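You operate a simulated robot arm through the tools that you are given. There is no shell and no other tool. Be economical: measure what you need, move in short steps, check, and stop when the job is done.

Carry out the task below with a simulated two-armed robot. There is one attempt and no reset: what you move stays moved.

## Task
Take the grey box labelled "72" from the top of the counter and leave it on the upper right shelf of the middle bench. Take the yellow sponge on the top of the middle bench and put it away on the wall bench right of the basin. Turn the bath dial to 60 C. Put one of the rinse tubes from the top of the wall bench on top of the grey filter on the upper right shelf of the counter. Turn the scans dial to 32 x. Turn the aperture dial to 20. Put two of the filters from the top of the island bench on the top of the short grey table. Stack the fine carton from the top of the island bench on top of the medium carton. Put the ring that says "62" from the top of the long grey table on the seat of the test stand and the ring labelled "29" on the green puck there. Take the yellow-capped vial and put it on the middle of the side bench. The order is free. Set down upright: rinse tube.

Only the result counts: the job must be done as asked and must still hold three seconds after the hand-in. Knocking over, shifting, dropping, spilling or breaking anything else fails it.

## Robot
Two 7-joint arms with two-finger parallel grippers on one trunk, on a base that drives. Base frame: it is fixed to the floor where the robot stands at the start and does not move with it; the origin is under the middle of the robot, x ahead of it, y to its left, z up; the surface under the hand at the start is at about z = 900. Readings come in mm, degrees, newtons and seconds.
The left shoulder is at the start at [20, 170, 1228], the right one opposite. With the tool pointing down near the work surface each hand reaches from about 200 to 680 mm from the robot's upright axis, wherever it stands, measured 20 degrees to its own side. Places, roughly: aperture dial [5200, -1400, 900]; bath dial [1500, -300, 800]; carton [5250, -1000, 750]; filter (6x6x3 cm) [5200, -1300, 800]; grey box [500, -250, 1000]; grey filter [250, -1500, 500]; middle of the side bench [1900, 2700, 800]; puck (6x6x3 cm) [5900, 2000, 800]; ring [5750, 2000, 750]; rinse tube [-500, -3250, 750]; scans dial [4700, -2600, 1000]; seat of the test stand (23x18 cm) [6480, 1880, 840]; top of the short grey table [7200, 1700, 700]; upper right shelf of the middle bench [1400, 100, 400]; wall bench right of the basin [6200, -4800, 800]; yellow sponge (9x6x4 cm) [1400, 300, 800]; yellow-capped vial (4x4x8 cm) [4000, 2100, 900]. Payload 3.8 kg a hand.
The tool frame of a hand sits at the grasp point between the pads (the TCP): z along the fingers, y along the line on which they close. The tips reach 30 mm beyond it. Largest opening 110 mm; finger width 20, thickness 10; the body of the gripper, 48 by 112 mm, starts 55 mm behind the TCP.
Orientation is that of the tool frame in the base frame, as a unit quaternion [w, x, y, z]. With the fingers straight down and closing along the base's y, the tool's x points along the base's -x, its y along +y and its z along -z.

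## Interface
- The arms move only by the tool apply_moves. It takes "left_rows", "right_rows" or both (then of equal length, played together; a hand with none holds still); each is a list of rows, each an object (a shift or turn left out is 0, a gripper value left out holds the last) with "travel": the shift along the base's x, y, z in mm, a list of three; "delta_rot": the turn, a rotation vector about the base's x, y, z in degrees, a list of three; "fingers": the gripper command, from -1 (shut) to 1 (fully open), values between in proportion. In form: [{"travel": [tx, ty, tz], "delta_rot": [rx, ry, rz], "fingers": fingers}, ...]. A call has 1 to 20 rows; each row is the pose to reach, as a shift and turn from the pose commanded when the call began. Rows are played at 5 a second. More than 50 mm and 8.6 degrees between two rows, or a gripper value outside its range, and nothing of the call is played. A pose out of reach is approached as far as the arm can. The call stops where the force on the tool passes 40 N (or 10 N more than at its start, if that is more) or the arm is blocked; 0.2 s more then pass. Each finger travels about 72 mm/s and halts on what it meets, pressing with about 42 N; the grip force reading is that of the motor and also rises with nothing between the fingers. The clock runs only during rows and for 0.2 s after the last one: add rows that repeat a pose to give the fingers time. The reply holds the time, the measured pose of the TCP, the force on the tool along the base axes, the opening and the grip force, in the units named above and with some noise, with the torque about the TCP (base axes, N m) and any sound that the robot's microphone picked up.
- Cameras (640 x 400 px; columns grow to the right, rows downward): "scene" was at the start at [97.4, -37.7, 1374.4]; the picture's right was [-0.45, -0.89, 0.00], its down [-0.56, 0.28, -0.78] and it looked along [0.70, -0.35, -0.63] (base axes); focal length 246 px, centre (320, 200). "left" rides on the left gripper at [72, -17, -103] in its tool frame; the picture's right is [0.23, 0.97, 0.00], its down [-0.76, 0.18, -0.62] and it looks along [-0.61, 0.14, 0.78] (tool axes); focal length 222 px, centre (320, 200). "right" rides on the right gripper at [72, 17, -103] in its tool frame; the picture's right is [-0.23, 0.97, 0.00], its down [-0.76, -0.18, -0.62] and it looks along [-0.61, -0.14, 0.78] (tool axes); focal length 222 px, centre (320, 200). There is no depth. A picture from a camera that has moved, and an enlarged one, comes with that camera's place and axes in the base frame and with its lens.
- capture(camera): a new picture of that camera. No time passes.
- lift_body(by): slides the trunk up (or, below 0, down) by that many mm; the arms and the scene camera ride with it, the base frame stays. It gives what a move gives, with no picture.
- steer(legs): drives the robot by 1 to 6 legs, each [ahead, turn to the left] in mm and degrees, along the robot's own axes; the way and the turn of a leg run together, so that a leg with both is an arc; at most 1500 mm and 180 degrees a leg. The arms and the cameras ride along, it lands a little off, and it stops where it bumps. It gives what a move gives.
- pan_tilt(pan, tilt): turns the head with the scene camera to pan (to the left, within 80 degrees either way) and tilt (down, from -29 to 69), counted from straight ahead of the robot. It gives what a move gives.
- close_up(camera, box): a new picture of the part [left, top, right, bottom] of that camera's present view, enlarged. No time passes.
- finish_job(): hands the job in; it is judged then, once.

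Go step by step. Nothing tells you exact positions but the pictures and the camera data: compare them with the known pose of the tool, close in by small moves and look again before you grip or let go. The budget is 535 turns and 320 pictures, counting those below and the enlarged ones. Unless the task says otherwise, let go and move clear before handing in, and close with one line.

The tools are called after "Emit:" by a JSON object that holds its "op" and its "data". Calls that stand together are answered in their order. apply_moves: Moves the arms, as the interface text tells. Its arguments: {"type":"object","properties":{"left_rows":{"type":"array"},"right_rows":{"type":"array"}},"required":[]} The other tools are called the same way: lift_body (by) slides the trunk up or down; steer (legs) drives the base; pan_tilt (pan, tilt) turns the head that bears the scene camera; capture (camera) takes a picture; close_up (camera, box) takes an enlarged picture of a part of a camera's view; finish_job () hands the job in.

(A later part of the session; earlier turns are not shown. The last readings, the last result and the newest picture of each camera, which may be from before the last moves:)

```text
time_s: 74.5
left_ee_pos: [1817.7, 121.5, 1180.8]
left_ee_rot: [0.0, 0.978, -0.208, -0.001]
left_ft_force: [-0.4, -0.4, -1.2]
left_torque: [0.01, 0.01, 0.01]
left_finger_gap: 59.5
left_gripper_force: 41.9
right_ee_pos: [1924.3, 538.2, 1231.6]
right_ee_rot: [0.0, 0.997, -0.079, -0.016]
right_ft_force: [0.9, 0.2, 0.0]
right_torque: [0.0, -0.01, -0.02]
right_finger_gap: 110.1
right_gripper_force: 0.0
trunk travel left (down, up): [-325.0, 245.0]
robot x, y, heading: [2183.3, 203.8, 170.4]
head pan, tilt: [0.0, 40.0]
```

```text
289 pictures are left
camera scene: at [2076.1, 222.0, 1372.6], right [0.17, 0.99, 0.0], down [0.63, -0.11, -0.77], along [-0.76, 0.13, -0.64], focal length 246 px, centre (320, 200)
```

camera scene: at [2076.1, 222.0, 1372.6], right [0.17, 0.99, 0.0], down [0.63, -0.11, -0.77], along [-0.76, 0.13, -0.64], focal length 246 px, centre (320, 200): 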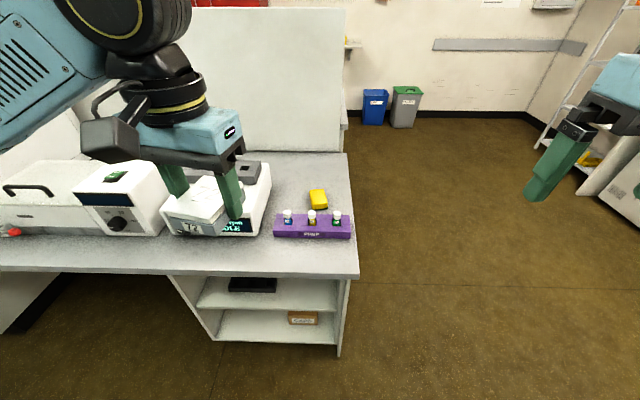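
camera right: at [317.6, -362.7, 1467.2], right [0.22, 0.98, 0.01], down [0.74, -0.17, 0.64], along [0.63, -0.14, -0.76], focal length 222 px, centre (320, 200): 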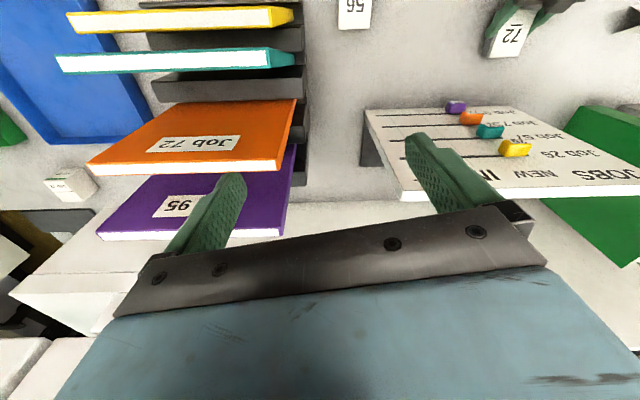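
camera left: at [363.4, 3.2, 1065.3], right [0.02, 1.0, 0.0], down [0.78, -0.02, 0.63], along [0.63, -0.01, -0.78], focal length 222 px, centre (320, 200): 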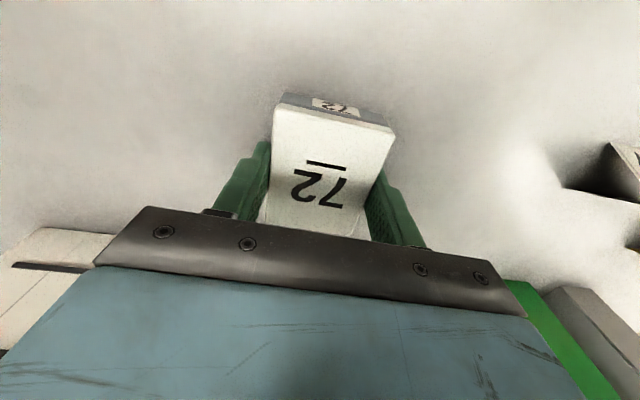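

The upper right shelf (z ≈ 490, front edge recessed about 70 mm) is free on its right half. I shift the robot about 150 mm to its right so the left hand can serve that spot.

Emit:
{"op": "steer", "data": {"legs": [[0, -45], [200, 0], [0, 45], [-110, 0]]}}

Emit:
{"op": "lift_body", "data": {"by": -150}}

Emit:
{"op": "capture", "data": {"camera": "scene"}}

```text
time_s: 81.2
left_ee_pos: [1808.6, 278.0, 1180.4]
left_ee_rot: [-0.001, 0.976, -0.219, -0.001]
left_ft_force: [-0.4, 0.2, -0.8]
left_torque: [0.01, 0.05, -0.01]
left_finger_gap: 59.6
left_gripper_force: 42.4
right_ee_pos: [1926.0, 692.5, 1232.8]
right_ee_rot: [0.0, 0.996, -0.092, -0.015]
right_ft_force: [1.1, -0.4, -0.2]
right_torque: [0.0, 0.03, 0.0]
right_finger_gap: 110.0
right_gripper_force: 0.1
trunk travel left (down, up): [-325.0, 245.0]
robot x, y, heading: [2176.9, 353.8, 168.7]
head pan, tilt: [0.0, 40.0]
```

```text
time_s: 82.9
left_ee_pos: [1808.9, 277.7, 1030.1]
left_ee_rot: [-0.001, 0.976, -0.219, 0.0]
left_ft_force: [0.1, -0.2, -0.9]
left_torque: [0.03, 0.03, 0.02]
left_finger_gap: 59.4
left_gripper_force: 41.9
right_ee_pos: [1924.7, 694.2, 1081.6]
right_ee_rot: [0.0, 0.996, -0.091, -0.015]
right_ft_force: [0.5, -0.1, 0.0]
right_torque: [-0.03, -0.02, -0.01]
right_finger_gap: 109.9
right_gripper_force: 0.2
trunk travel left (down, up): [-175.0, 395.0]
robot x, y, heading: [2170.7, 350.2, 168.8]
head pan, tilt: [0.0, 40.0]
```

```text
288 pictures are left
camera scene: at [2069.7, 372.7, 1222.7], right [0.19, 0.98, 0.0], down [0.63, -0.12, -0.77], along [-0.75, 0.14, -0.64], focal length 246 px, centre (320, 200)
```

scene: 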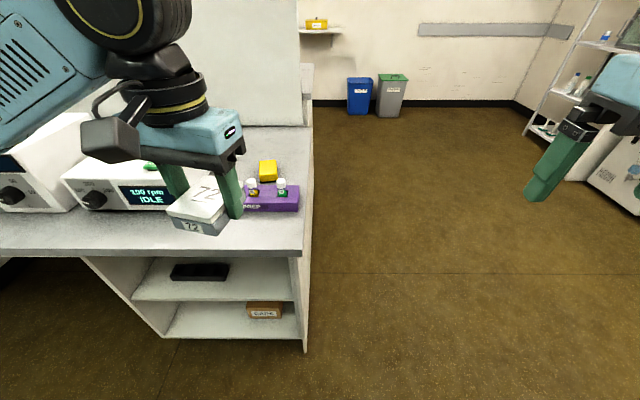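

Shelf surface seems at z ≈ 460–485. I pull the left hand back, square it to the bench, then lower the trunk fully.

Emit:
{"op": "apply_moves", "data": {"left_rows": [{"travel": [20, -4, 0], "delta_rot": [0, 0, 5]}, {"travel": [40, -8, 0], "delta_rot": [0, 0, 10]}, {"travel": [70, -14, 0], "delta_rot": [0, 0, 14]}, {"travel": [70, -14, 0], "delta_rot": [0, 0, 14]}]}}

Emit:
{"op": "lift_body", "data": {"by": -172}}

Emit:
{"op": "capture", "data": {"camera": "scene"}}

Emit:
{"op": "capture", "data": {"camera": "left"}}

```text
time_s: 83.9
left_ee_pos: [1881.0, 264.1, 1029.9]
left_ee_rot: [-0.001, 0.995, -0.097, -0.001]
left_ft_force: [0.0, 0.0, -0.8]
left_torque: [0.02, -0.02, 0.02]
left_finger_gap: 59.2
left_gripper_force: 41.9
right_ee_pos: [1924.9, 692.9, 1081.4]
right_ee_rot: [0.0, 0.996, -0.092, -0.015]
right_ft_force: [-0.8, -0.1, -1.1]
right_torque: [-0.03, 0.05, -0.04]
right_finger_gap: 109.9
right_gripper_force: 0.0
trunk travel left (down, up): [-175.0, 395.0]
robot x, y, heading: [2174.3, 355.8, 169.1]
head pan, tilt: [0.0, 40.0]
```

```text
time_s: 85.8
left_ee_pos: [1879.5, 264.2, 858.4]
left_ee_rot: [0.0, 0.995, -0.099, -0.001]
left_ft_force: [-0.6, 0.3, -1.0]
left_torque: [-0.04, -0.03, -0.01]
left_finger_gap: 59.4
left_gripper_force: 41.5
right_ee_pos: [1924.7, 693.2, 911.0]
right_ee_rot: [-0.001, 0.996, -0.091, -0.015]
right_ft_force: [1.4, 0.6, 0.1]
right_torque: [0.0, 0.01, -0.03]
right_finger_gap: 110.4
right_gripper_force: 0.0
trunk travel left (down, up): [-3.0, 567.0]
robot x, y, heading: [2177.0, 352.9, 168.8]
head pan, tilt: [0.0, 40.0]
```

```text
287 pictures are left
camera scene: at [2069.7, 372.8, 1050.7], right [0.19, 0.98, 0.0], down [0.63, -0.12, -0.77], along [-0.75, 0.14, -0.64], focal length 246 px, centre (320, 200)
```

scene: 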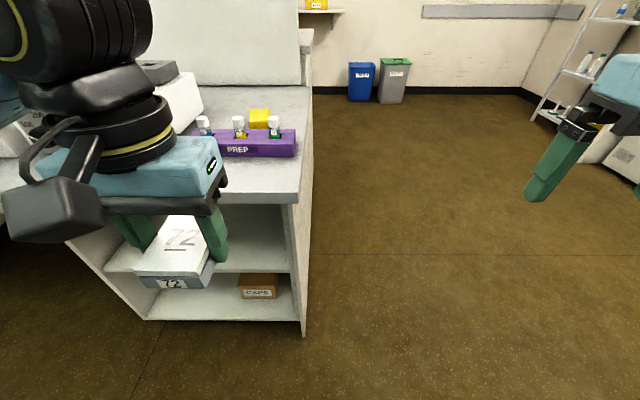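

```text
286 pictures are left
camera left: at [1955.1, 266.4, 961.5], right [0.03, -1.0, 0.0], down [-0.78, -0.03, 0.62], along [-0.62, -0.02, -0.78], focal length 222 px, centre (320, 200)
```

left: 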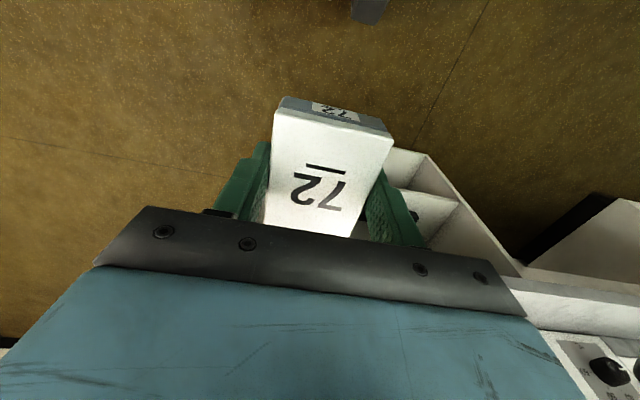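

I tilt the left tool 45° forward while lowering it in front of the bench.

Emit:
{"op": "apply_moves", "data": {"left_rows": [{"travel": [0, 0, -35], "delta_rot": [1.45, 7.35, 0]}, {"travel": [-5, 0, -70], "delta_rot": [2.9, 14.7, 0]}, {"travel": [-10, 0, -105], "delta_rot": [4.35, 22, 0]}, {"travel": [-15, 0, -140], "delta_rot": [5.8, 29.4, 0]}, {"travel": [-20, 0, -175], "delta_rot": [7.25, 36.7, 0]}, {"travel": [-25, 0, -210], "delta_rot": [8.7, 44.1, 0]}, {"travel": [-25, 0, -245], "delta_rot": [8.7, 44.1, 0]}, {"travel": [-25, 0, -280], "delta_rot": [8.7, 44.1, 0]}, {"travel": [-25, 0, -280], "delta_rot": [8.7, 44.1, 0]}]}}

Emit:
{"op": "capture", "data": {"camera": "scene"}}

Emit:
{"op": "capture", "data": {"camera": "left"}}

```text
time_s: 87.8
left_ee_pos: [1854.9, 265.2, 578.8]
left_ee_rot: [-0.036, 0.919, -0.09, -0.381]
left_ft_force: [0.1, -0.7, -0.7]
left_torque: [-0.01, -0.03, -0.02]
left_finger_gap: 59.3
left_gripper_force: 42.2
left hand out of reach, approached as far as the arm can: row 2, 3, 4, 5, 6, 7
right_ee_pos: [1925.1, 692.8, 910.7]
right_ee_rot: [0.0, 0.996, -0.091, -0.014]
right_ft_force: [0.6, -0.1, -0.1]
right_torque: [0.0, 0.02, -0.01]
right_finger_gap: 110.1
right_gripper_force: 0.1
trunk travel left (down, up): [-3.0, 567.0]
robot x, y, heading: [2173.5, 354.1, 169.0]
head pan, tilt: [0.0, 40.0]
```

```text
285 pictures are left
camera scene: at [2069.7, 372.7, 1050.7], right [0.19, 0.98, 0.0], down [0.63, -0.12, -0.77], along [-0.75, 0.14, -0.64], focal length 246 px, centre (320, 200)
```

scene: 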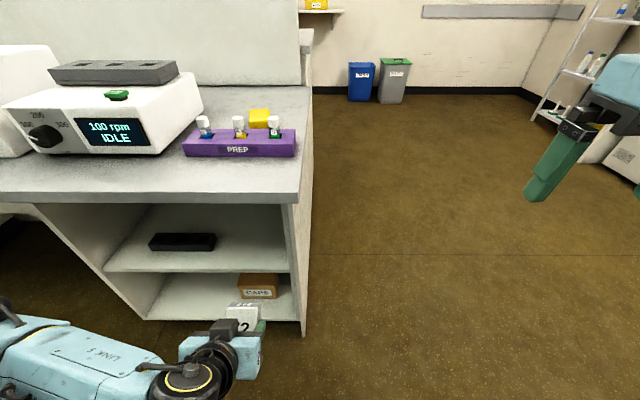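

```text
284 pictures are left
camera left: at [1980.8, 256.5, 599.3], right [-0.03, -0.99, -0.16], down [-0.13, -0.15, 0.98], along [-0.99, 0.05, -0.12], focal length 222 px, centre (320, 200)
```

left: 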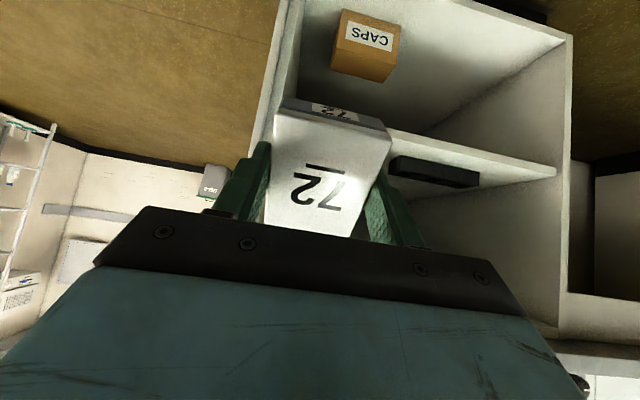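

Shelf surface refines to z ≈ 413 with its front edge near x 1611. I move the box in above the shelf.

Emit:
{"op": "apply_moves", "data": {"left_rows": [{"travel": [-40, -2, -20]}, {"travel": [-80, -4, -40]}, {"travel": [-120, -6, -55]}, {"travel": [-160, -8, -59]}, {"travel": [-200, -10, -59]}, {"travel": [-240, -12, -59]}, {"travel": [-275, -15, -59]}, {"travel": [-275, -15, -59]}]}}

Emit:
{"op": "capture", "data": {"camera": "left"}}

Emit:
{"op": "capture", "data": {"camera": "scene"}}

```text
time_s: 89.6
left_ee_pos: [1577.2, 249.6, 517.5]
left_ee_rot: [-0.037, 0.919, -0.091, -0.382]
left_ft_force: [0.1, 0.4, -0.7]
left_torque: [-0.03, -0.03, 0.01]
left_finger_gap: 59.4
left_gripper_force: 42.0
right_ee_pos: [1926.0, 693.0, 908.4]
right_ee_rot: [0.0, 0.996, -0.091, -0.015]
right_ft_force: [0.2, -0.2, -0.5]
right_torque: [0.02, 0.0, 0.03]
right_finger_gap: 109.6
right_gripper_force: 0.0
trunk travel left (down, up): [-3.0, 567.0]
robot x, y, heading: [2178.1, 351.4, 169.0]
head pan, tilt: [0.0, 40.0]
```

```text
283 pictures are left
camera left: at [1702.6, 241.5, 539.5], right [-0.03, -0.99, -0.16], down [-0.13, -0.15, 0.98], along [-0.99, 0.05, -0.12], focal length 222 px, centre (320, 200)
```

left: 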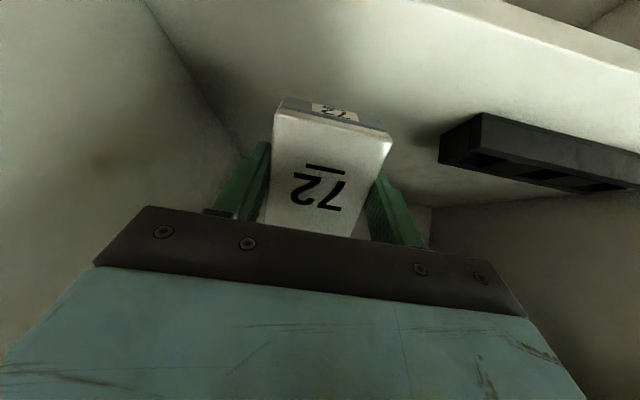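

```text
282 pictures are left
camera scene: at [2069.6, 372.8, 1050.6], right [0.19, 0.98, 0.0], down [0.63, -0.12, -0.77], along [-0.75, 0.14, -0.64], focal length 246 px, centre (320, 200)
```

scene: 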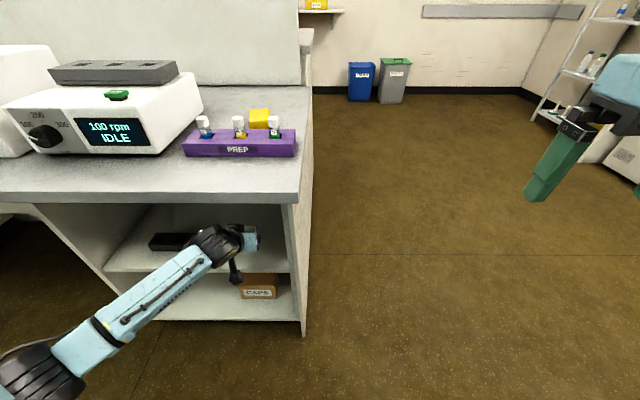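

Inside, clear of everything. Lowering gently to find contact.

Emit:
{"op": "apply_moves", "data": {"left_rows": [{"travel": [0, 0, -10]}, {"travel": [0, 0, -20]}, {"travel": [0, 0, -30]}, {"travel": [0, 0, -40]}, {"travel": [0, 0, -46]}, {"travel": [0, 0, -46]}]}}

Emit:
{"op": "capture", "data": {"camera": "left"}}

```text
time_s: 91.0
left_ee_pos: [1579.2, 250.0, 472.3]
left_ee_rot: [-0.036, 0.919, -0.09, -0.381]
left_ft_force: [-0.3, -0.6, -1.3]
left_torque: [0.0, 0.04, -0.02]
left_finger_gap: 59.4
left_gripper_force: 41.7
right_ee_pos: [1924.9, 691.6, 909.7]
right_ee_rot: [0.0, 0.996, -0.091, -0.014]
right_ft_force: [-0.9, -0.1, 0.2]
right_torque: [0.02, 0.0, 0.0]
right_finger_gap: 109.9
right_gripper_force: 0.0
trunk travel left (down, up): [-3.0, 567.0]
robot x, y, heading: [2177.3, 351.2, 169.3]
head pan, tilt: [0.0, 40.0]
```

```text
281 pictures are left
camera left: at [1704.8, 242.2, 494.3], right [-0.03, -0.99, -0.16], down [-0.13, -0.15, 0.98], along [-0.99, 0.05, -0.12], focal length 222 px, centre (320, 200)
```

left: 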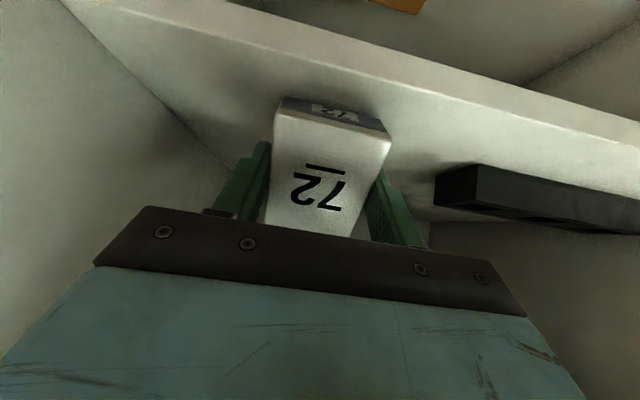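

Box is over the shelf with its near edge close to the front; I push 25 mm deeper and continue down to contact.

Emit:
{"op": "apply_moves", "data": {"left_rows": [{"travel": [-12, 2, 0]}, {"travel": [-25, 5, 0]}, {"travel": [-25, 5, -4]}, {"travel": [-25, 5, -8]}, {"travel": [-25, 5, -11]}, {"travel": [-25, 5, -14]}, {"travel": [-25, 5, -14]}]}}

```text
time_s: 92.6
left_ee_pos: [1551.2, 255.8, 466.3]
left_ee_rot: [-0.038, 0.916, -0.091, -0.388]
left_ft_force: [-1.9, -3.0, 36.1]
left_torque: [-0.08, -0.08, 0.02]
left_finger_gap: 59.4
left_gripper_force: 42.0
right_ee_pos: [1926.4, 692.6, 909.9]
right_ee_rot: [0.0, 0.996, -0.092, -0.017]
right_ft_force: [-0.6, -0.2, -0.3]
right_torque: [0.01, 0.02, 0.02]
right_finger_gap: 110.1
right_gripper_force: 0.1
trunk travel left (down, up): [-3.0, 567.0]
robot x, y, heading: [2174.3, 354.1, 169.1]
head pan, tilt: [0.0, 40.0]
```

Contact found. I relieve the pressure and open.

Emit:
{"op": "apply_moves", "data": {"left_rows": [{"travel": [0, 0, 6]}, {"travel": [0, 0, 6], "fingers": 0.3}, {"travel": [0, 0, 6], "fingers": 0.6}, {"travel": [0, 0, 6], "fingers": 1}, {"travel": [0, 0, 6], "fingers": 1}, {"travel": [0, 0, 6], "fingers": 1}]}}

Emit:
{"op": "capture", "data": {"camera": "left"}}

```text
time_s: 94.0
left_ee_pos: [1554.7, 254.1, 463.6]
left_ee_rot: [-0.037, 0.919, -0.091, -0.382]
left_ft_force: [-0.1, -0.1, -0.6]
left_torque: [-0.01, -0.03, -0.04]
left_finger_gap: 110.1
left_gripper_force: 0.1
right_ee_pos: [1925.2, 692.1, 909.6]
right_ee_rot: [-0.001, 0.996, -0.092, -0.014]
right_ft_force: [0.1, 0.0, 0.6]
right_torque: [-0.01, -0.01, 0.0]
right_finger_gap: 110.0
right_gripper_force: 0.2
trunk travel left (down, up): [-3.0, 567.0]
robot x, y, heading: [2175.1, 349.5, 169.0]
head pan, tilt: [0.0, 40.0]
```

```text
280 pictures are left
camera left: at [1680.3, 245.8, 486.2], right [-0.03, -0.99, -0.16], down [-0.13, -0.15, 0.98], along [-0.99, 0.05, -0.12], focal length 222 px, centre (320, 200)
```

left: 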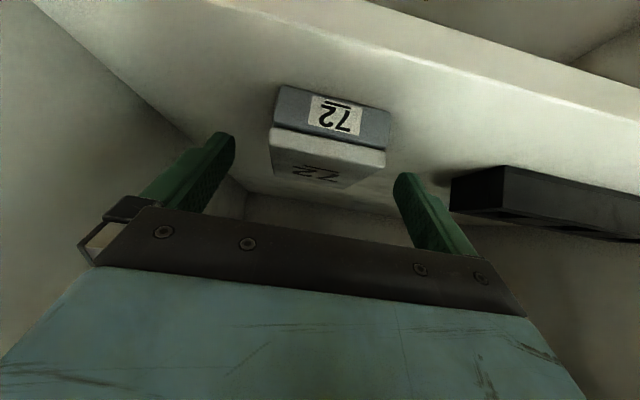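

The box lies flat on the shelf. I retract the left hand straight out.

Emit:
{"op": "apply_moves", "data": {"left_rows": [{"travel": [10, -1, 20]}, {"travel": [40, -4, 45]}, {"travel": [85, -8, 50]}, {"travel": [130, -10, 50]}, {"travel": [175, -12, 50]}, {"travel": [220, -12, 60]}, {"travel": [260, -12, 80]}, {"travel": [295, -12, 100]}, {"travel": [310, -12, 110]}]}}

Emit:
{"op": "lift_body", "data": {"by": 250}}

Emit:
{"op": "capture", "data": {"camera": "scene"}}

```text
time_s: 96.0
left_ee_pos: [1865.5, 242.8, 571.2]
left_ee_rot: [-0.037, 0.919, -0.091, -0.381]
left_ft_force: [0.2, 0.1, -0.5]
left_torque: [-0.01, -0.01, -0.01]
left_finger_gap: 110.0
left_gripper_force: 0.1
left hand out of reach, approached as far as the arm can: row 9
right_ee_pos: [1925.3, 692.9, 910.0]
right_ee_rot: [-0.002, 0.996, -0.092, -0.014]
right_ft_force: [0.1, 0.7, -0.5]
right_torque: [0.01, 0.01, -0.02]
right_finger_gap: 109.9
right_gripper_force: 0.0
trunk travel left (down, up): [-3.0, 567.0]
robot x, y, heading: [2175.1, 350.0, 168.9]
head pan, tilt: [0.0, 40.0]
```

```text
time_s: 98.6
left_ee_pos: [1865.0, 243.1, 819.5]
left_ee_rot: [-0.037, 0.919, -0.091, -0.382]
left_ft_force: [0.7, 0.6, 0.1]
left_torque: [0.01, 0.01, 0.02]
left_finger_gap: 110.0
left_gripper_force: 0.1
right_ee_pos: [1924.2, 692.3, 1160.4]
right_ee_rot: [0.0, 0.996, -0.091, -0.014]
right_ft_force: [0.0, -0.1, 0.5]
right_torque: [0.01, 0.01, 0.0]
right_finger_gap: 110.0
right_gripper_force: 0.0
trunk travel left (down, up): [-253.0, 317.0]
robot x, y, heading: [2169.6, 353.2, 169.2]
head pan, tilt: [0.0, 40.0]
```

```text
279 pictures are left
camera scene: at [2069.7, 372.8, 1300.5], right [0.19, 0.98, 0.0], down [0.63, -0.12, -0.77], along [-0.75, 0.14, -0.64], focal length 246 px, centre (320, 200)
```

scene: 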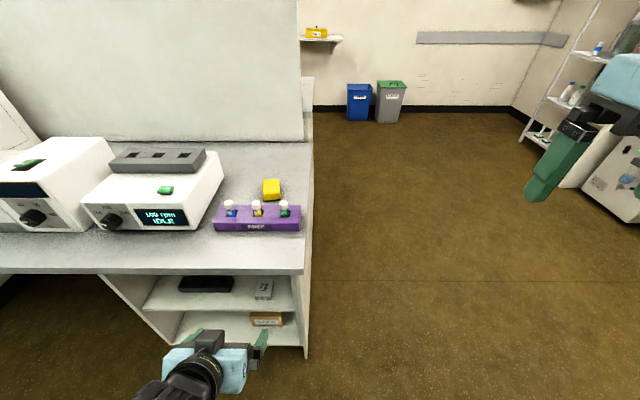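

Box "72" is on the shelf. Next the sponge at about [1443, 335], behind the purple rack. I raise and straighten the left hand, then drive closer.

Emit:
{"op": "apply_moves", "data": {"left_rows": [{"travel": [0, 0, 45]}, {"travel": [0, 0, 90]}, {"travel": [0, 0, 130], "delta_rot": [-1.45, -7.35, 0]}, {"travel": [0, 0, 170], "delta_rot": [-2.9, -14.7, 0]}, {"travel": [0, 0, 210], "delta_rot": [-4.35, -22, 0]}, {"travel": [0, 0, 250], "delta_rot": [-5.8, -29.4, 0]}, {"travel": [0, 0, 280], "delta_rot": [-7.25, -36.7, 0]}, {"travel": [0, 0, 300], "delta_rot": [-8.7, -44.1, 0]}, {"travel": [0, 0, 300], "delta_rot": [-8.7, -44.1, 0]}]}}

Emit:
{"op": "steer", "data": {"legs": [[170, 0]]}}

Emit:
{"op": "pan_tilt", "data": {"pan": 10, "tilt": 45}}

Emit:
{"op": "capture", "data": {"camera": "scene"}}

Emit:
{"op": "capture", "data": {"camera": "left"}}

```text
time_s: 100.6
left_ee_pos: [1824.3, 246.9, 768.8]
left_ee_rot: [0.016, 0.995, -0.1, 0.002]
left_ft_force: [0.4, 0.1, -0.8]
left_torque: [0.0, 0.02, -0.01]
left_finger_gap: 110.0
left_gripper_force: 0.0
left hand out of reach, approached as far as the arm can: row 1, 2, 3, 4, 5, 6, 7, 8, 9
right_ee_pos: [1925.5, 693.6, 1159.8]
right_ee_rot: [0.0, 0.996, -0.091, -0.014]
right_ft_force: [-0.3, -0.2, -0.5]
right_torque: [-0.03, 0.08, 0.01]
right_finger_gap: 110.1
right_gripper_force: 0.0
trunk travel left (down, up): [-253.0, 317.0]
robot x, y, heading: [2173.9, 352.6, 169.1]
head pan, tilt: [0.0, 40.0]
```

```text
time_s: 102.0
left_ee_pos: [1686.5, 271.2, 769.8]
left_ee_rot: [0.017, 0.995, -0.098, 0.014]
left_ft_force: [0.5, -0.7, -0.4]
left_torque: [-0.02, 0.0, -0.01]
left_finger_gap: 109.9
left_gripper_force: 0.0
right_ee_pos: [1786.0, 720.1, 1159.7]
right_ee_rot: [-0.001, 0.996, -0.093, -0.016]
right_ft_force: [0.4, 0.4, -0.1]
right_torque: [0.03, -0.02, 0.0]
right_finger_gap: 110.1
right_gripper_force: 0.0
trunk travel left (down, up): [-253.0, 317.0]
robot x, y, heading: [2036.1, 381.7, 169.0]
head pan, tilt: [0.0, 40.0]
stopped in leg 1: the force on the tool passed its limit at 98 N (the readings are from after the stop); the commanded pose is now the measured one
```

```text
time_s: 102.7
left_ee_pos: [1687.0, 270.7, 769.1]
left_ee_rot: [0.018, 0.995, -0.098, 0.016]
left_ft_force: [-0.4, 0.0, 0.1]
left_torque: [0.02, -0.01, -0.02]
left_finger_gap: 110.3
left_gripper_force: 0.1
right_ee_pos: [1786.3, 721.1, 1159.5]
right_ee_rot: [-0.001, 0.996, -0.093, -0.015]
right_ft_force: [0.3, 0.3, -0.1]
right_torque: [-0.02, 0.02, 0.0]
right_finger_gap: 110.0
right_gripper_force: 0.0
trunk travel left (down, up): [-253.0, 317.0]
robot x, y, heading: [2033.3, 377.6, 169.1]
head pan, tilt: [10.0, 45.0]
```

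```text
278 pictures are left
camera scene: at [1931.5, 385.4, 1293.4], right [0.02, 1.0, 0.0], down [0.71, -0.01, -0.71], along [-0.71, 0.01, -0.71], focal length 246 px, centre (320, 200)
```

scene: 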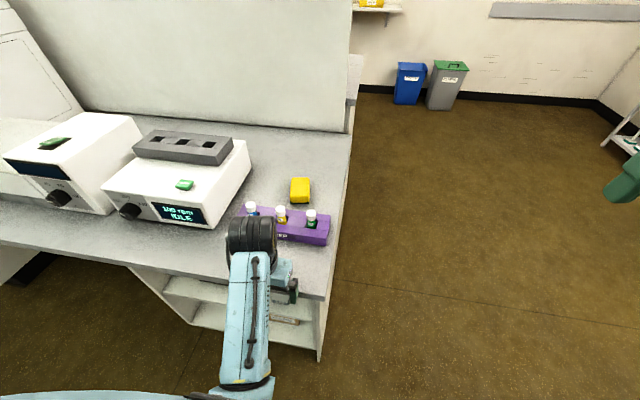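

```text
277 pictures are left
camera left: at [1758.5, 277.5, 874.8], right [0.03, -1.0, 0.04], down [-0.8, 0.0, 0.6], along [-0.6, -0.05, -0.8], focal length 222 px, centre (320, 200)
```

left: 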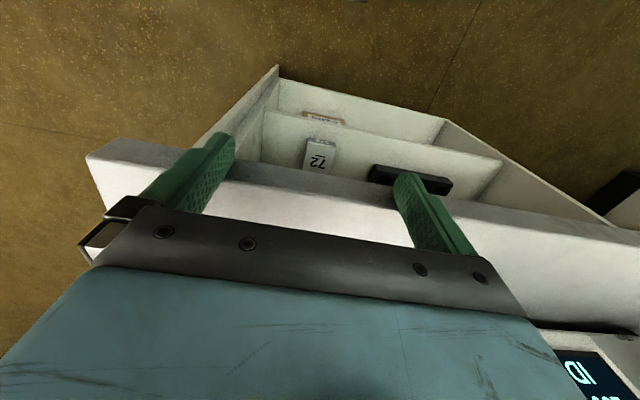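

The hand didn't rise as commanded (out of reach while tilted) and it touched the bench edge; nothing was displaced. From now on I verify each arm move before driving. Raising the left hand straight up.

Emit:
{"op": "apply_moves", "data": {"left_rows": [{"travel": [30, -6, 0]}, {"travel": [30, -6, 40]}, {"travel": [30, -6, 80]}, {"travel": [30, -6, 120]}, {"travel": [30, -6, 160]}, {"travel": [30, -6, 200]}, {"travel": [30, -6, 240]}, {"travel": [30, -6, 280]}, {"travel": [30, -6, 280]}]}}

```text
time_s: 104.7
left_ee_pos: [1713.1, 256.6, 767.5]
left_ee_rot: [0.032, 0.994, -0.101, 0.005]
left_ft_force: [0.9, -0.1, 0.0]
left_torque: [-0.03, 0.01, 0.0]
left_finger_gap: 109.9
left_gripper_force: 0.1
left hand out of reach, approached as far as the arm can: row 2, 3, 4, 5, 6, 7, 8, 9
right_ee_pos: [1786.4, 720.9, 1159.7]
right_ee_rot: [-0.001, 0.995, -0.094, -0.015]
right_ft_force: [-0.1, 1.4, 0.4]
right_torque: [0.0, -0.01, -0.05]
right_finger_gap: 109.9
right_gripper_force: 0.0
trunk travel left (down, up): [-253.0, 317.0]
robot x, y, heading: [2038.0, 377.1, 168.9]
head pan, tilt: [10.0, 45.0]
```

The arm is in a folded configuration that won't rise. I back up, then raise by the trunk instead.

Emit:
{"op": "steer", "data": {"legs": [[-120, 0]]}}

Emit:
{"op": "apply_moves", "data": {"left_rows": [{"travel": [0, -20, 0]}, {"travel": [0, -40, 0], "delta_rot": [1.45, 7.35, 0]}, {"travel": [-10, -60, 20], "delta_rot": [2.9, 14.7, 0]}, {"travel": [-20, -80, 40], "delta_rot": [4.35, 22, 0]}, {"travel": [-30, -100, 70], "delta_rot": [5.8, 29.4, 0]}, {"travel": [-30, -100, 100], "delta_rot": [7.25, 36.7, 0]}, {"travel": [-30, -100, 100], "delta_rot": [7.25, 36.7, 0]}]}}

Emit:
{"op": "capture", "data": {"camera": "scene"}}

```text
time_s: 105.9
left_ee_pos: [1834.1, 231.7, 766.7]
left_ee_rot: [0.031, 0.995, -0.098, 0.006]
left_ft_force: [0.2, 0.2, -0.6]
left_torque: [0.0, -0.01, 0.02]
left_finger_gap: 110.5
left_gripper_force: 0.0
right_ee_pos: [1903.2, 698.2, 1160.3]
right_ee_rot: [0.0, 0.996, -0.093, -0.015]
right_ft_force: [0.7, -0.5, -0.2]
right_torque: [0.02, 0.0, -0.02]
right_finger_gap: 109.9
right_gripper_force: 0.0
trunk travel left (down, up): [-253.0, 317.0]
robot x, y, heading: [2152.3, 356.7, 169.2]
head pan, tilt: [10.0, 45.0]
```

```text
time_s: 107.5
left_ee_pos: [1778.4, 131.3, 848.8]
left_ee_rot: [0.0, 0.946, -0.083, -0.313]
left_ft_force: [0.3, -0.7, -0.3]
left_torque: [0.02, 0.0, 0.01]
left_finger_gap: 109.6
left_gripper_force: 0.0
left hand out of reach, approached as far as the arm can: row 5, 6, 7
right_ee_pos: [1903.1, 696.8, 1159.7]
right_ee_rot: [0.0, 0.996, -0.093, -0.014]
right_ft_force: [-0.6, 0.1, -0.9]
right_torque: [0.0, 0.02, 0.01]
right_finger_gap: 110.0
right_gripper_force: 0.0
trunk travel left (down, up): [-253.0, 317.0]
robot x, y, heading: [2155.1, 352.4, 169.0]
head pan, tilt: [10.0, 45.0]
```

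```text
276 pictures are left
camera scene: at [2049.7, 362.1, 1293.4], right [0.02, 1.0, 0.0], down [0.71, -0.01, -0.71], along [-0.71, 0.01, -0.71], focal length 246 px, centre (320, 200)
```

scene: 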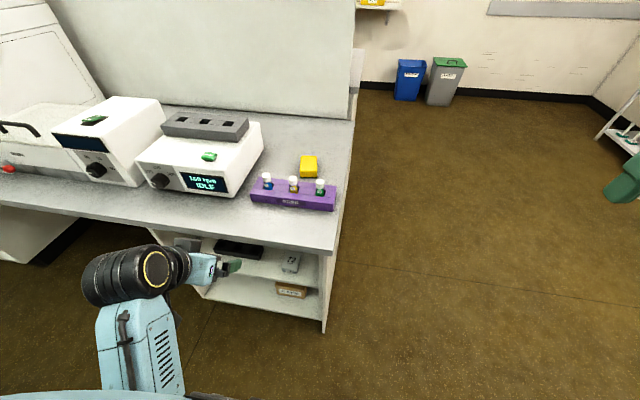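

I raise the trunk so the hand clears the bench, then extend the arm to unfold it.

Emit:
{"op": "lift_body", "data": {"by": 310}}

Emit:
{"op": "apply_moves", "data": {"left_rows": [{"travel": [-30, 0, 20]}, {"travel": [-65, 5, 40]}, {"travel": [-100, 10, 60]}, {"travel": [-135, 15, 80]}, {"travel": [-170, 20, 100], "delta_rot": [-1.45, -7.35, 0]}, {"travel": [-200, 20, 120], "delta_rot": [-2.9, -14.7, 0]}, {"travel": [-200, 20, 150], "delta_rot": [-4.35, -22, 0]}, {"travel": [-200, 20, 180], "delta_rot": [-5.8, -29.4, 0]}, {"travel": [-200, 20, 210], "delta_rot": [-7.1, -36, 0]}, {"travel": [-200, 20, 210], "delta_rot": [-7.1, -36, 0]}]}}

Emit:
{"op": "capture", "data": {"camera": "scene"}}

```text
time_s: 110.6
left_ee_pos: [1779.4, 131.6, 1157.6]
left_ee_rot: [0.001, 0.947, -0.083, -0.312]
left_ft_force: [0.4, 0.5, -0.1]
left_torque: [-0.02, -0.01, -0.01]
left_finger_gap: 110.0
left_gripper_force: 0.1
right_ee_pos: [1902.6, 695.7, 1469.7]
right_ee_rot: [0.0, 0.996, -0.093, -0.014]
right_ft_force: [-0.1, -0.3, -0.3]
right_torque: [0.01, 0.01, -0.01]
right_finger_gap: 110.1
right_gripper_force: 0.0
trunk travel left (down, up): [-563.0, 7.0]
robot x, y, heading: [2153.3, 357.4, 169.0]
head pan, tilt: [10.0, 45.0]
```

```text
time_s: 112.8
left_ee_pos: [1577.2, 150.0, 1366.9]
left_ee_rot: [0.032, 0.995, -0.098, 0.002]
left_ft_force: [0.6, 0.1, 0.7]
left_torque: [-0.01, 0.02, -0.04]
left_finger_gap: 109.8
left_gripper_force: 0.1
right_ee_pos: [1902.6, 697.4, 1470.3]
right_ee_rot: [0.0, 0.996, -0.093, -0.013]
right_ft_force: [-0.1, 0.5, 0.1]
right_torque: [0.02, 0.0, 0.04]
right_finger_gap: 110.1
right_gripper_force: 0.1
trunk travel left (down, up): [-563.0, 7.0]
robot x, y, heading: [2149.5, 359.1, 169.1]
head pan, tilt: [10.0, 45.0]
```

```text
275 pictures are left
camera scene: at [2049.8, 362.3, 1603.3], right [0.02, 1.0, 0.0], down [0.71, -0.01, -0.71], along [-0.71, 0.01, -0.71], focal length 246 px, centre (320, 200)
```

scene: 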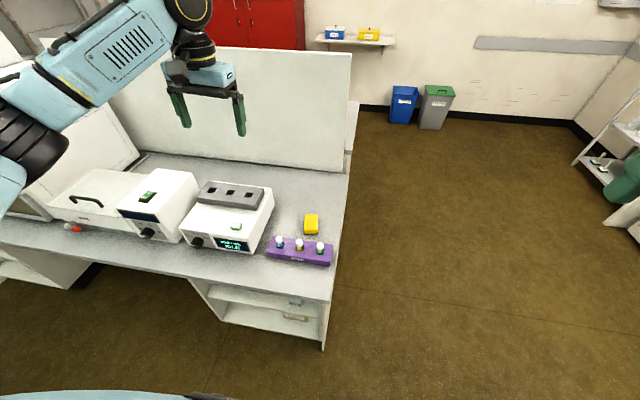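

Unfolded. I pull the hand back 100 mm, then drive 160 mm ahead at this safe height.

Emit:
{"op": "apply_moves", "data": {"left_rows": [{"travel": [40, 0, -20]}, {"travel": [80, 10, -40]}, {"travel": [110, 20, -60]}, {"travel": [110, 20, -60]}]}}

Emit:
{"op": "steer", "data": {"legs": [[160, 0]]}}

Emit:
{"op": "lift_body", "data": {"by": -200}}

Emit:
{"op": "pan_tilt", "data": {"pan": 0, "tilt": 50}}

Emit:
{"op": "capture", "data": {"camera": "scene"}}

Emit:
{"op": "capture", "data": {"camera": "left"}}

```text
time_s: 113.8
left_ee_pos: [1690.8, 171.8, 1306.7]
left_ee_rot: [0.031, 0.995, -0.098, 0.001]
left_ft_force: [0.4, 0.4, 0.3]
left_torque: [-0.01, 0.02, 0.01]
left_finger_gap: 110.0
left_gripper_force: 0.1
right_ee_pos: [1903.0, 696.9, 1470.3]
right_ee_rot: [-0.001, 0.996, -0.092, -0.014]
right_ft_force: [-0.1, 1.1, -0.5]
right_torque: [-0.03, 0.0, -0.01]
right_finger_gap: 110.0
right_gripper_force: 0.1
trunk travel left (down, up): [-563.0, 7.0]
robot x, y, heading: [2151.9, 356.0, 169.0]
head pan, tilt: [10.0, 45.0]
```

```text
time_s: 115.2
left_ee_pos: [1540.9, 202.3, 1309.2]
left_ee_rot: [0.032, 0.995, -0.098, 0.001]
left_ft_force: [0.0, -0.2, 0.0]
left_torque: [-0.01, -0.01, 0.0]
left_finger_gap: 110.1
left_gripper_force: 0.0
right_ee_pos: [1754.8, 727.0, 1470.9]
right_ee_rot: [0.0, 0.995, -0.094, -0.014]
right_ft_force: [-0.5, 0.3, -0.6]
right_torque: [-0.02, -0.01, 0.02]
right_finger_gap: 110.2
right_gripper_force: 0.0
trunk travel left (down, up): [-563.0, 7.0]
robot x, y, heading: [2001.9, 385.8, 168.9]
head pan, tilt: [10.0, 45.0]
```

```text
time_s: 117.4
left_ee_pos: [1540.9, 202.2, 1108.3]
left_ee_rot: [0.031, 0.995, -0.1, 0.001]
left_ft_force: [-0.7, -0.1, 0.3]
left_torque: [0.02, 0.01, 0.0]
left_finger_gap: 110.1
left_gripper_force: 0.2
right_ee_pos: [1753.7, 726.7, 1269.8]
right_ee_rot: [-0.001, 0.996, -0.093, -0.015]
right_ft_force: [0.5, -0.6, -0.2]
right_torque: [0.01, -0.03, 0.0]
right_finger_gap: 110.0
right_gripper_force: 0.1
trunk travel left (down, up): [-363.0, 207.0]
robot x, y, heading: [2004.5, 384.2, 169.0]
head pan, tilt: [10.0, 45.0]
```

```text
time_s: 118.1
left_ee_pos: [1540.3, 202.2, 1107.7]
left_ee_rot: [0.032, 0.995, -0.099, 0.001]
left_ft_force: [-0.3, 0.6, 0.0]
left_torque: [-0.01, 0.01, -0.01]
left_finger_gap: 110.0
left_gripper_force: 0.1
right_ee_pos: [1754.4, 725.9, 1270.2]
right_ee_rot: [0.0, 0.996, -0.093, -0.015]
right_ft_force: [-0.2, -0.2, 0.6]
right_torque: [0.03, 0.03, -0.02]
right_finger_gap: 109.7
right_gripper_force: 0.0
trunk travel left (down, up): [-363.0, 207.0]
robot x, y, heading: [2005.8, 386.3, 168.7]
head pan, tilt: [0.0, 50.0]
```

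```text
274 pictures are left
camera scene: at [1905.9, 404.5, 1396.5], right [0.19, 0.98, 0.0], down [0.75, -0.15, -0.64], along [-0.63, 0.12, -0.77], focal length 246 px, centre (320, 200)
```

scene: 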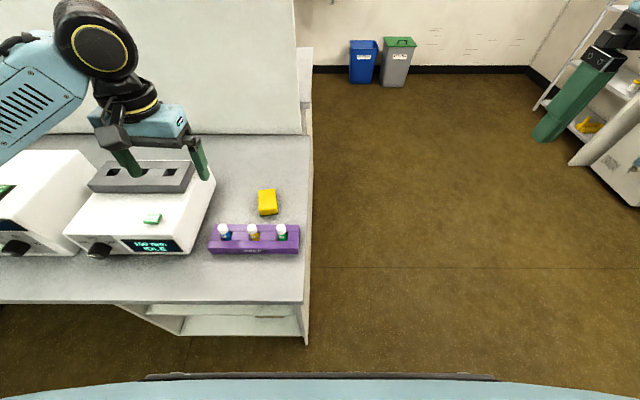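

```text
273 pictures are left
camera left: at [1615.3, 210.3, 1211.2], right [0.03, -1.0, 0.06], down [-0.78, 0.02, 0.63], along [-0.63, -0.07, -0.78], focal length 222 px, centre (320, 200)
```

left: 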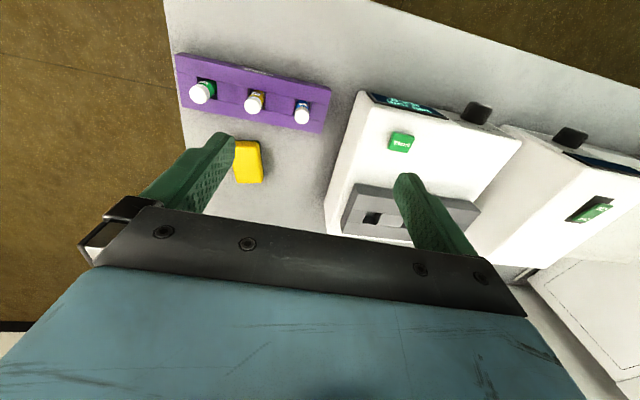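

The sponge is at about [1400, 330]. I bring the left hand over it (tips well above the vials) and correct a small tilt.

Emit:
{"op": "apply_moves", "data": {"left_rows": [{"travel": [-25, 25, -10], "delta_rot": [1.8, -0.2, 0]}, {"travel": [-55, 50, -30], "delta_rot": [3.6, -0.36, 0]}, {"travel": [-80, 75, -55], "delta_rot": [3.6, -0.36, 0]}, {"travel": [-105, 100, -85], "delta_rot": [3.6, -0.36, 0]}, {"travel": [-125, 123, -115], "delta_rot": [3.6, -0.36, 0]}, {"travel": [-125, 123, -115], "delta_rot": [3.6, -0.36, 0]}]}}

Emit:
{"op": "capture", "data": {"camera": "left"}}

Emit:
{"op": "capture", "data": {"camera": "scene"}}

```text
time_s: 119.5
left_ee_pos: [1417.4, 328.0, 994.0]
left_ee_rot: [0.0, 0.995, -0.1, 0.0]
left_ft_force: [-0.4, -0.5, 0.7]
left_torque: [0.03, -0.01, 0.0]
left_finger_gap: 110.0
left_gripper_force: 0.0
right_ee_pos: [1753.4, 725.2, 1270.6]
right_ee_rot: [-0.002, 0.996, -0.094, -0.014]
right_ft_force: [0.2, 1.4, -0.7]
right_torque: [0.01, -0.02, -0.01]
right_finger_gap: 110.1
right_gripper_force: 0.1
trunk travel left (down, up): [-363.0, 207.0]
robot x, y, heading: [2003.1, 385.9, 169.2]
head pan, tilt: [0.0, 50.0]
```

```text
272 pictures are left
camera left: at [1491.4, 330.0, 1097.1], right [0.03, -1.0, 0.0], down [-0.78, -0.02, 0.62], along [-0.62, -0.02, -0.78], focal length 222 px, centre (320, 200)
```

left: 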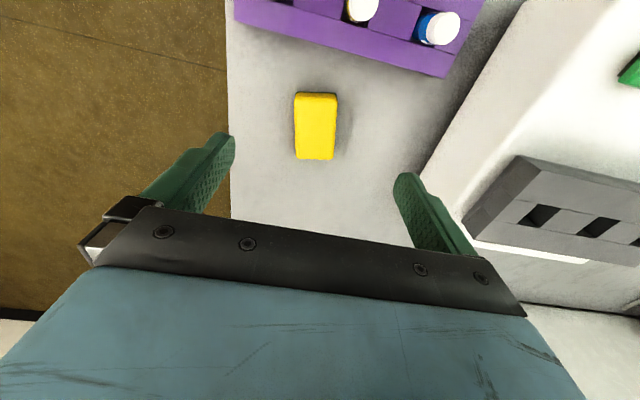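

```text
271 pictures are left
camera scene: at [1906.3, 403.9, 1396.5], right [0.19, 0.98, 0.0], down [0.75, -0.15, -0.64], along [-0.63, 0.12, -0.77], focal length 246 px, centre (320, 200)
```

scene: 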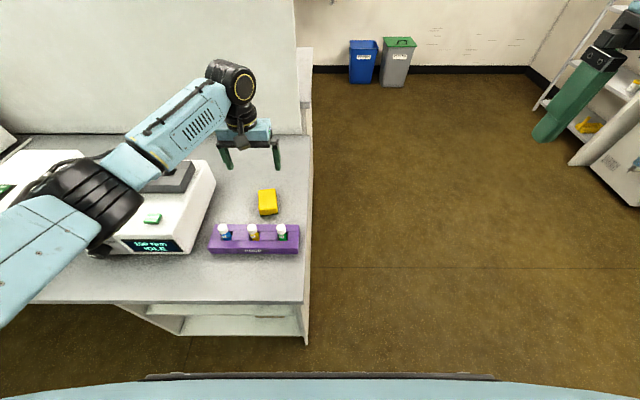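

Better triangulation: sponge centre [1377, 333], top z ≈ 785 (bench top ≈ 745). Descend partly and check.

Emit:
{"op": "apply_moves", "data": {"left_rows": [{"travel": [-20, 3, -40]}, {"travel": [-40, 5, -80]}, {"travel": [-40, 5, -120]}, {"travel": [-40, 5, -150]}, {"travel": [-40, 5, -150]}]}}

Emit:
{"op": "capture", "data": {"camera": "left"}}

```text
time_s: 120.7
left_ee_pos: [1386.0, 329.2, 849.3]
left_ee_rot: [0.001, 0.995, -0.1, 0.002]
left_ft_force: [0.3, 1.4, 0.1]
left_torque: [0.02, -0.01, 0.05]
left_finger_gap: 110.0
left_gripper_force: 0.1
left hand out of reach, approached as far as the arm can: row 4, 5
right_ee_pos: [1753.3, 725.4, 1269.5]
right_ee_rot: [0.0, 0.996, -0.093, -0.015]
right_ft_force: [0.6, -0.2, 0.0]
right_torque: [-0.02, 0.0, 0.02]
right_finger_gap: 110.3
right_gripper_force: 0.1
trunk travel left (down, up): [-363.0, 207.0]
robot x, y, heading: [2002.3, 387.2, 168.9]
head pan, tilt: [0.0, 50.0]
```

```text
270 pictures are left
camera left: at [1460.4, 330.1, 952.7], right [0.03, -1.0, 0.0], down [-0.78, -0.02, 0.62], along [-0.62, -0.02, -0.78], focal length 222 px, centre (320, 200)
```

left: 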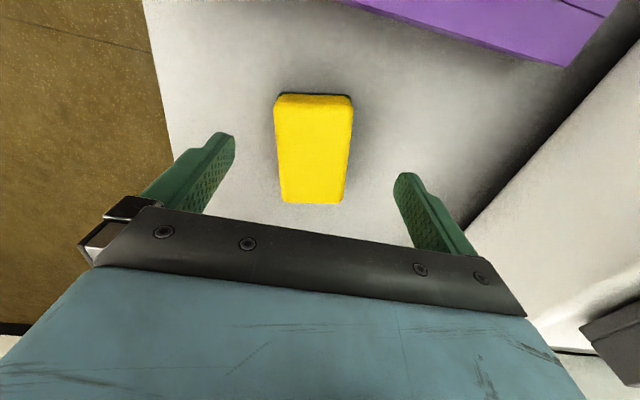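

Centred, but at arm's reach limit; I lower the trunk 66 mm instead.

Emit:
{"op": "lift_body", "data": {"by": -66}}

Emit:
{"op": "capture", "data": {"camera": "left"}}

```text
time_s: 121.8
left_ee_pos: [1383.5, 327.1, 790.4]
left_ee_rot: [0.001, 0.995, -0.099, -0.003]
left_ft_force: [7.2, -3.2, 15.4]
left_torque: [-0.09, -0.37, 0.07]
left_finger_gap: 109.5
left_gripper_force: 0.0
right_ee_pos: [1755.6, 725.7, 1204.8]
right_ee_rot: [-0.001, 0.996, -0.092, -0.015]
right_ft_force: [-0.7, 0.2, 0.9]
right_torque: [0.01, 0.0, -0.01]
right_finger_gap: 109.8
right_gripper_force: 0.1
trunk travel left (down, up): [-297.0, 273.0]
robot x, y, heading: [2004.3, 384.6, 169.0]
head pan, tilt: [0.0, 50.0]
stopped: the force on the tool passed its limit at 44 N (the readings are from after the stop); the commanded pose is now the measured one
```

```text
269 pictures are left
camera left: at [1458.8, 329.9, 893.4], right [0.03, -1.0, 0.0], down [-0.78, -0.02, 0.63], along [-0.63, -0.02, -0.78], focal length 222 px, centre (320, 200)
```

left: 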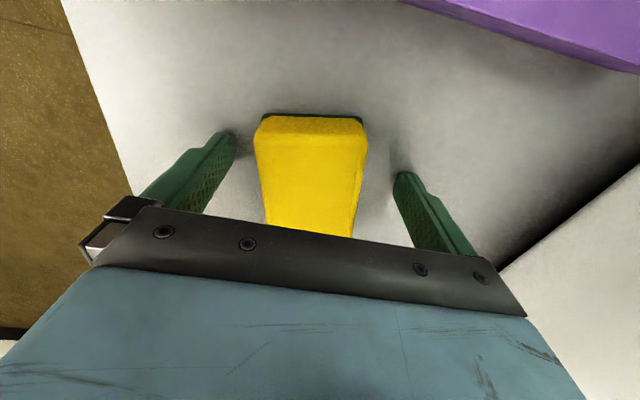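

Tips touch the bench (z ≈ 760). I raise 4 mm, grip and lift slowly.

Emit:
{"op": "apply_moves", "data": {"left_rows": [{"travel": [0, 0, 4]}, {"travel": [0, 0, 4], "fingers": -1}, {"travel": [0, 0, 4], "fingers": -1}, {"travel": [0, 0, 4], "fingers": -1}, {"travel": [0, 0, 4], "fingers": -1}, {"travel": [0, 0, 12]}, {"travel": [0, 0, 24]}, {"travel": [0, 0, 40]}, {"travel": [0, 0, 60]}, {"travel": [0, 0, 60]}]}}

Emit:
{"op": "capture", "data": {"camera": "left"}}

```text
time_s: 124.0
left_ee_pos: [1384.2, 329.3, 848.6]
left_ee_rot: [0.0, 0.995, -0.099, -0.001]
left_ft_force: [-0.2, -0.4, -0.5]
left_torque: [0.02, -0.01, -0.01]
left_finger_gap: 59.5
left_gripper_force: 41.9
right_ee_pos: [1753.2, 726.1, 1202.9]
right_ee_rot: [0.0, 0.996, -0.092, -0.015]
right_ft_force: [0.0, -0.5, 0.0]
right_torque: [-0.02, 0.0, -0.02]
right_finger_gap: 109.8
right_gripper_force: 0.0
trunk travel left (down, up): [-297.0, 273.0]
robot x, y, heading: [2003.6, 382.9, 169.1]
head pan, tilt: [0.0, 50.0]
```

```text
268 pictures are left
camera left: at [1459.0, 330.1, 952.3], right [0.03, -1.0, 0.0], down [-0.78, -0.02, 0.63], along [-0.63, -0.02, -0.78], focal length 222 px, centre (320, 200)
```

left: 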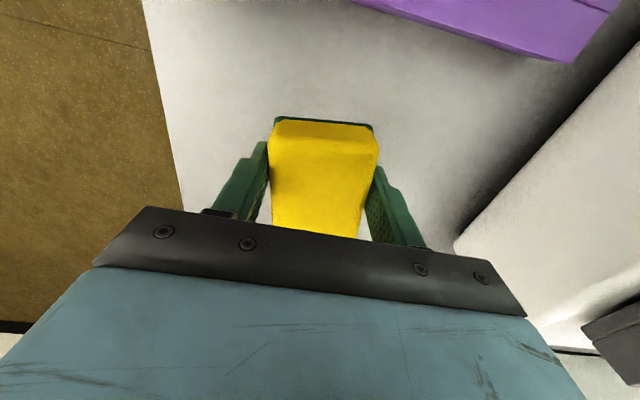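

Sponge held. Raise and pull in over the rack.

Emit:
{"op": "apply_moves", "data": {"left_rows": [{"travel": [0, 0, 45]}, {"travel": [0, 0, 90]}, {"travel": [5, 0, 135]}, {"travel": [20, -5, 180]}, {"travel": [50, -15, 215]}, {"travel": [90, -30, 240]}, {"travel": [130, -45, 255]}, {"travel": [170, -60, 265]}, {"travel": [210, -75, 270]}, {"travel": [250, -90, 270]}, {"travel": [270, -110, 270]}, {"travel": [270, -110, 270]}]}}

Emit:
{"op": "pan_tilt", "data": {"pan": 45, "tilt": 40}}

Emit:
{"op": "capture", "data": {"camera": "scene"}}

```text
time_s: 126.6
left_ee_pos: [1654.4, 221.2, 1119.7]
left_ee_rot: [0.0, 0.995, -0.099, -0.001]
left_ft_force: [-0.1, 0.0, -0.1]
left_torque: [0.0, -0.04, 0.0]
left_finger_gap: 59.1
left_gripper_force: 42.3
right_ee_pos: [1753.7, 726.1, 1204.2]
right_ee_rot: [-0.001, 0.996, -0.093, -0.015]
right_ft_force: [-0.3, 0.1, 0.3]
right_torque: [0.03, 0.0, 0.0]
right_finger_gap: 109.9
right_gripper_force: 0.0
trunk travel left (down, up): [-297.0, 273.0]
robot x, y, heading: [2003.1, 385.6, 169.1]
head pan, tilt: [0.0, 50.0]
```

```text
time_s: 127.7
left_ee_pos: [1653.6, 220.9, 1118.8]
left_ee_rot: [0.0, 0.995, -0.099, -0.001]
left_ft_force: [0.7, -0.1, 0.1]
left_torque: [0.02, 0.02, -0.02]
left_finger_gap: 58.9
left_gripper_force: 42.0
right_ee_pos: [1752.4, 726.0, 1203.5]
right_ee_rot: [0.0, 0.996, -0.092, -0.014]
right_ft_force: [0.0, -0.8, -0.8]
right_torque: [-0.02, 0.01, -0.02]
right_finger_gap: 110.2
right_gripper_force: 0.1
trunk travel left (down, up): [-297.0, 273.0]
robot x, y, heading: [2003.2, 384.9, 169.0]
head pan, tilt: [45.0, 40.0]
```

```text
267 pictures are left
camera scene: at [1911.3, 342.2, 1344.6], right [-0.56, 0.83, 0.0], down [0.53, 0.36, -0.77], along [-0.64, -0.43, -0.64], focal length 246 px, centre (320, 200)
```

scene: 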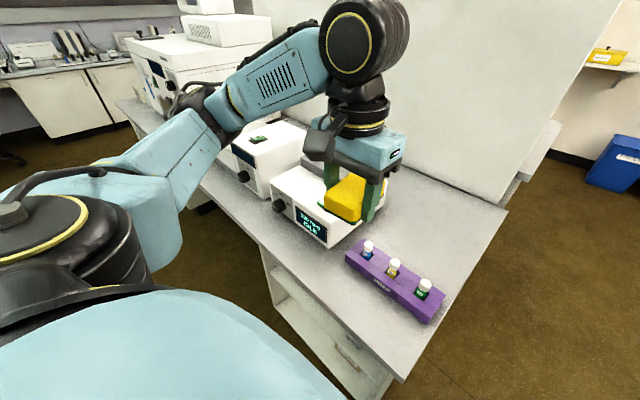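

Now the bath dial: I look at the devices to the left. I back up and drive along the bench.

Emit:
{"op": "steer", "data": {"legs": [[-230, 0], [0, 90], [500, 0], [0, -90]]}}

Emit:
{"op": "pan_tilt", "data": {"pan": 0, "tilt": 35}}

Emit:
{"op": "capture", "data": {"camera": "scene"}}

```text
time_s: 139.6
left_ee_pos: [1794.9, -309.9, 1118.6]
left_ee_rot: [0.0, 0.996, -0.087, -0.002]
left_ft_force: [0.1, 0.6, -0.2]
left_torque: [0.05, 0.02, 0.01]
left_finger_gap: 57.1
left_gripper_force: 42.3
right_ee_pos: [1883.7, 198.8, 1203.7]
right_ee_rot: [0.0, 0.997, -0.08, -0.015]
right_ft_force: [0.3, 0.3, -0.6]
right_torque: [0.02, 0.02, 0.0]
right_finger_gap: 110.1
right_gripper_force: 0.1
trunk travel left (down, up): [-297.0, 273.0]
robot x, y, heading: [2140.1, -136.3, 170.5]
head pan, tilt: [45.0, 40.0]
```

```text
time_s: 140.7
left_ee_pos: [1795.8, -308.4, 1119.7]
left_ee_rot: [0.0, 0.996, -0.087, -0.003]
left_ft_force: [0.2, 0.8, 0.3]
left_torque: [-0.02, 0.02, -0.01]
left_finger_gap: 56.7
left_gripper_force: 42.5
right_ee_pos: [1882.4, 198.9, 1203.2]
right_ee_rot: [-0.001, 0.997, -0.08, -0.015]
right_ft_force: [0.4, 0.8, 0.4]
right_torque: [0.01, 0.0, -0.03]
right_finger_gap: 109.9
right_gripper_force: 0.0
trunk travel left (down, up): [-297.0, 273.0]
robot x, y, heading: [2141.5, -136.2, 170.7]
head pan, tilt: [0.0, 35.0]
```

```text
266 pictures are left
camera scene: at [2032.1, -117.8, 1352.1], right [0.17, 0.99, 0.0], down [0.57, -0.09, -0.82], along [-0.81, 0.14, -0.57], focal length 246 px, centre (320, 200)
```

scene: 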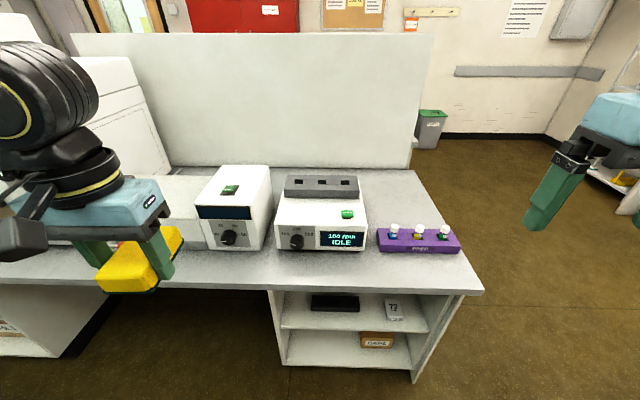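

The device with the dark display and dial next to the shaker looks like a bath. Zooming in, and checking the sponge.

Emit:
{"op": "close_up", "data": {"camera": "scene", "box": [180, 150, 300, 260]}}

Emit:
{"op": "capture", "data": {"camera": "left"}}

```text
3.64 times, centred on (240, 205) of scene
camera zoom: at [2032.1, -117.8, 1352.1], right [0.17, 0.99, 0.0], down [0.57, -0.09, -0.82], along [-0.81, 0.14, -0.57], focal length 893 px, centre (611, 182)
```

zoom: 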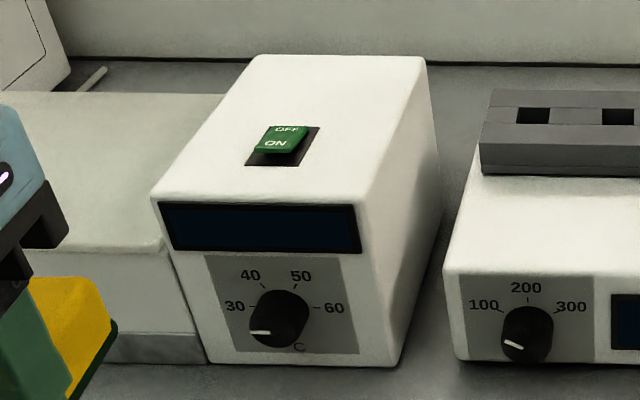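

```text
264 pictures are left
camera left: at [1869.8, -306.2, 1222.7], right [0.05, -1.0, 0.0], down [-0.78, -0.04, 0.63], along [-0.62, -0.03, -0.78], focal length 222 px, centre (320, 200)
```

left: 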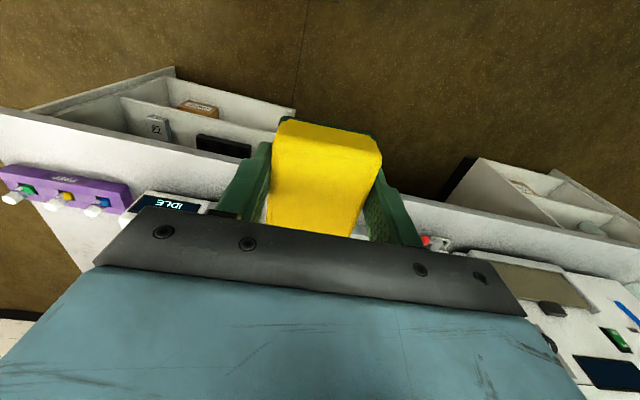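

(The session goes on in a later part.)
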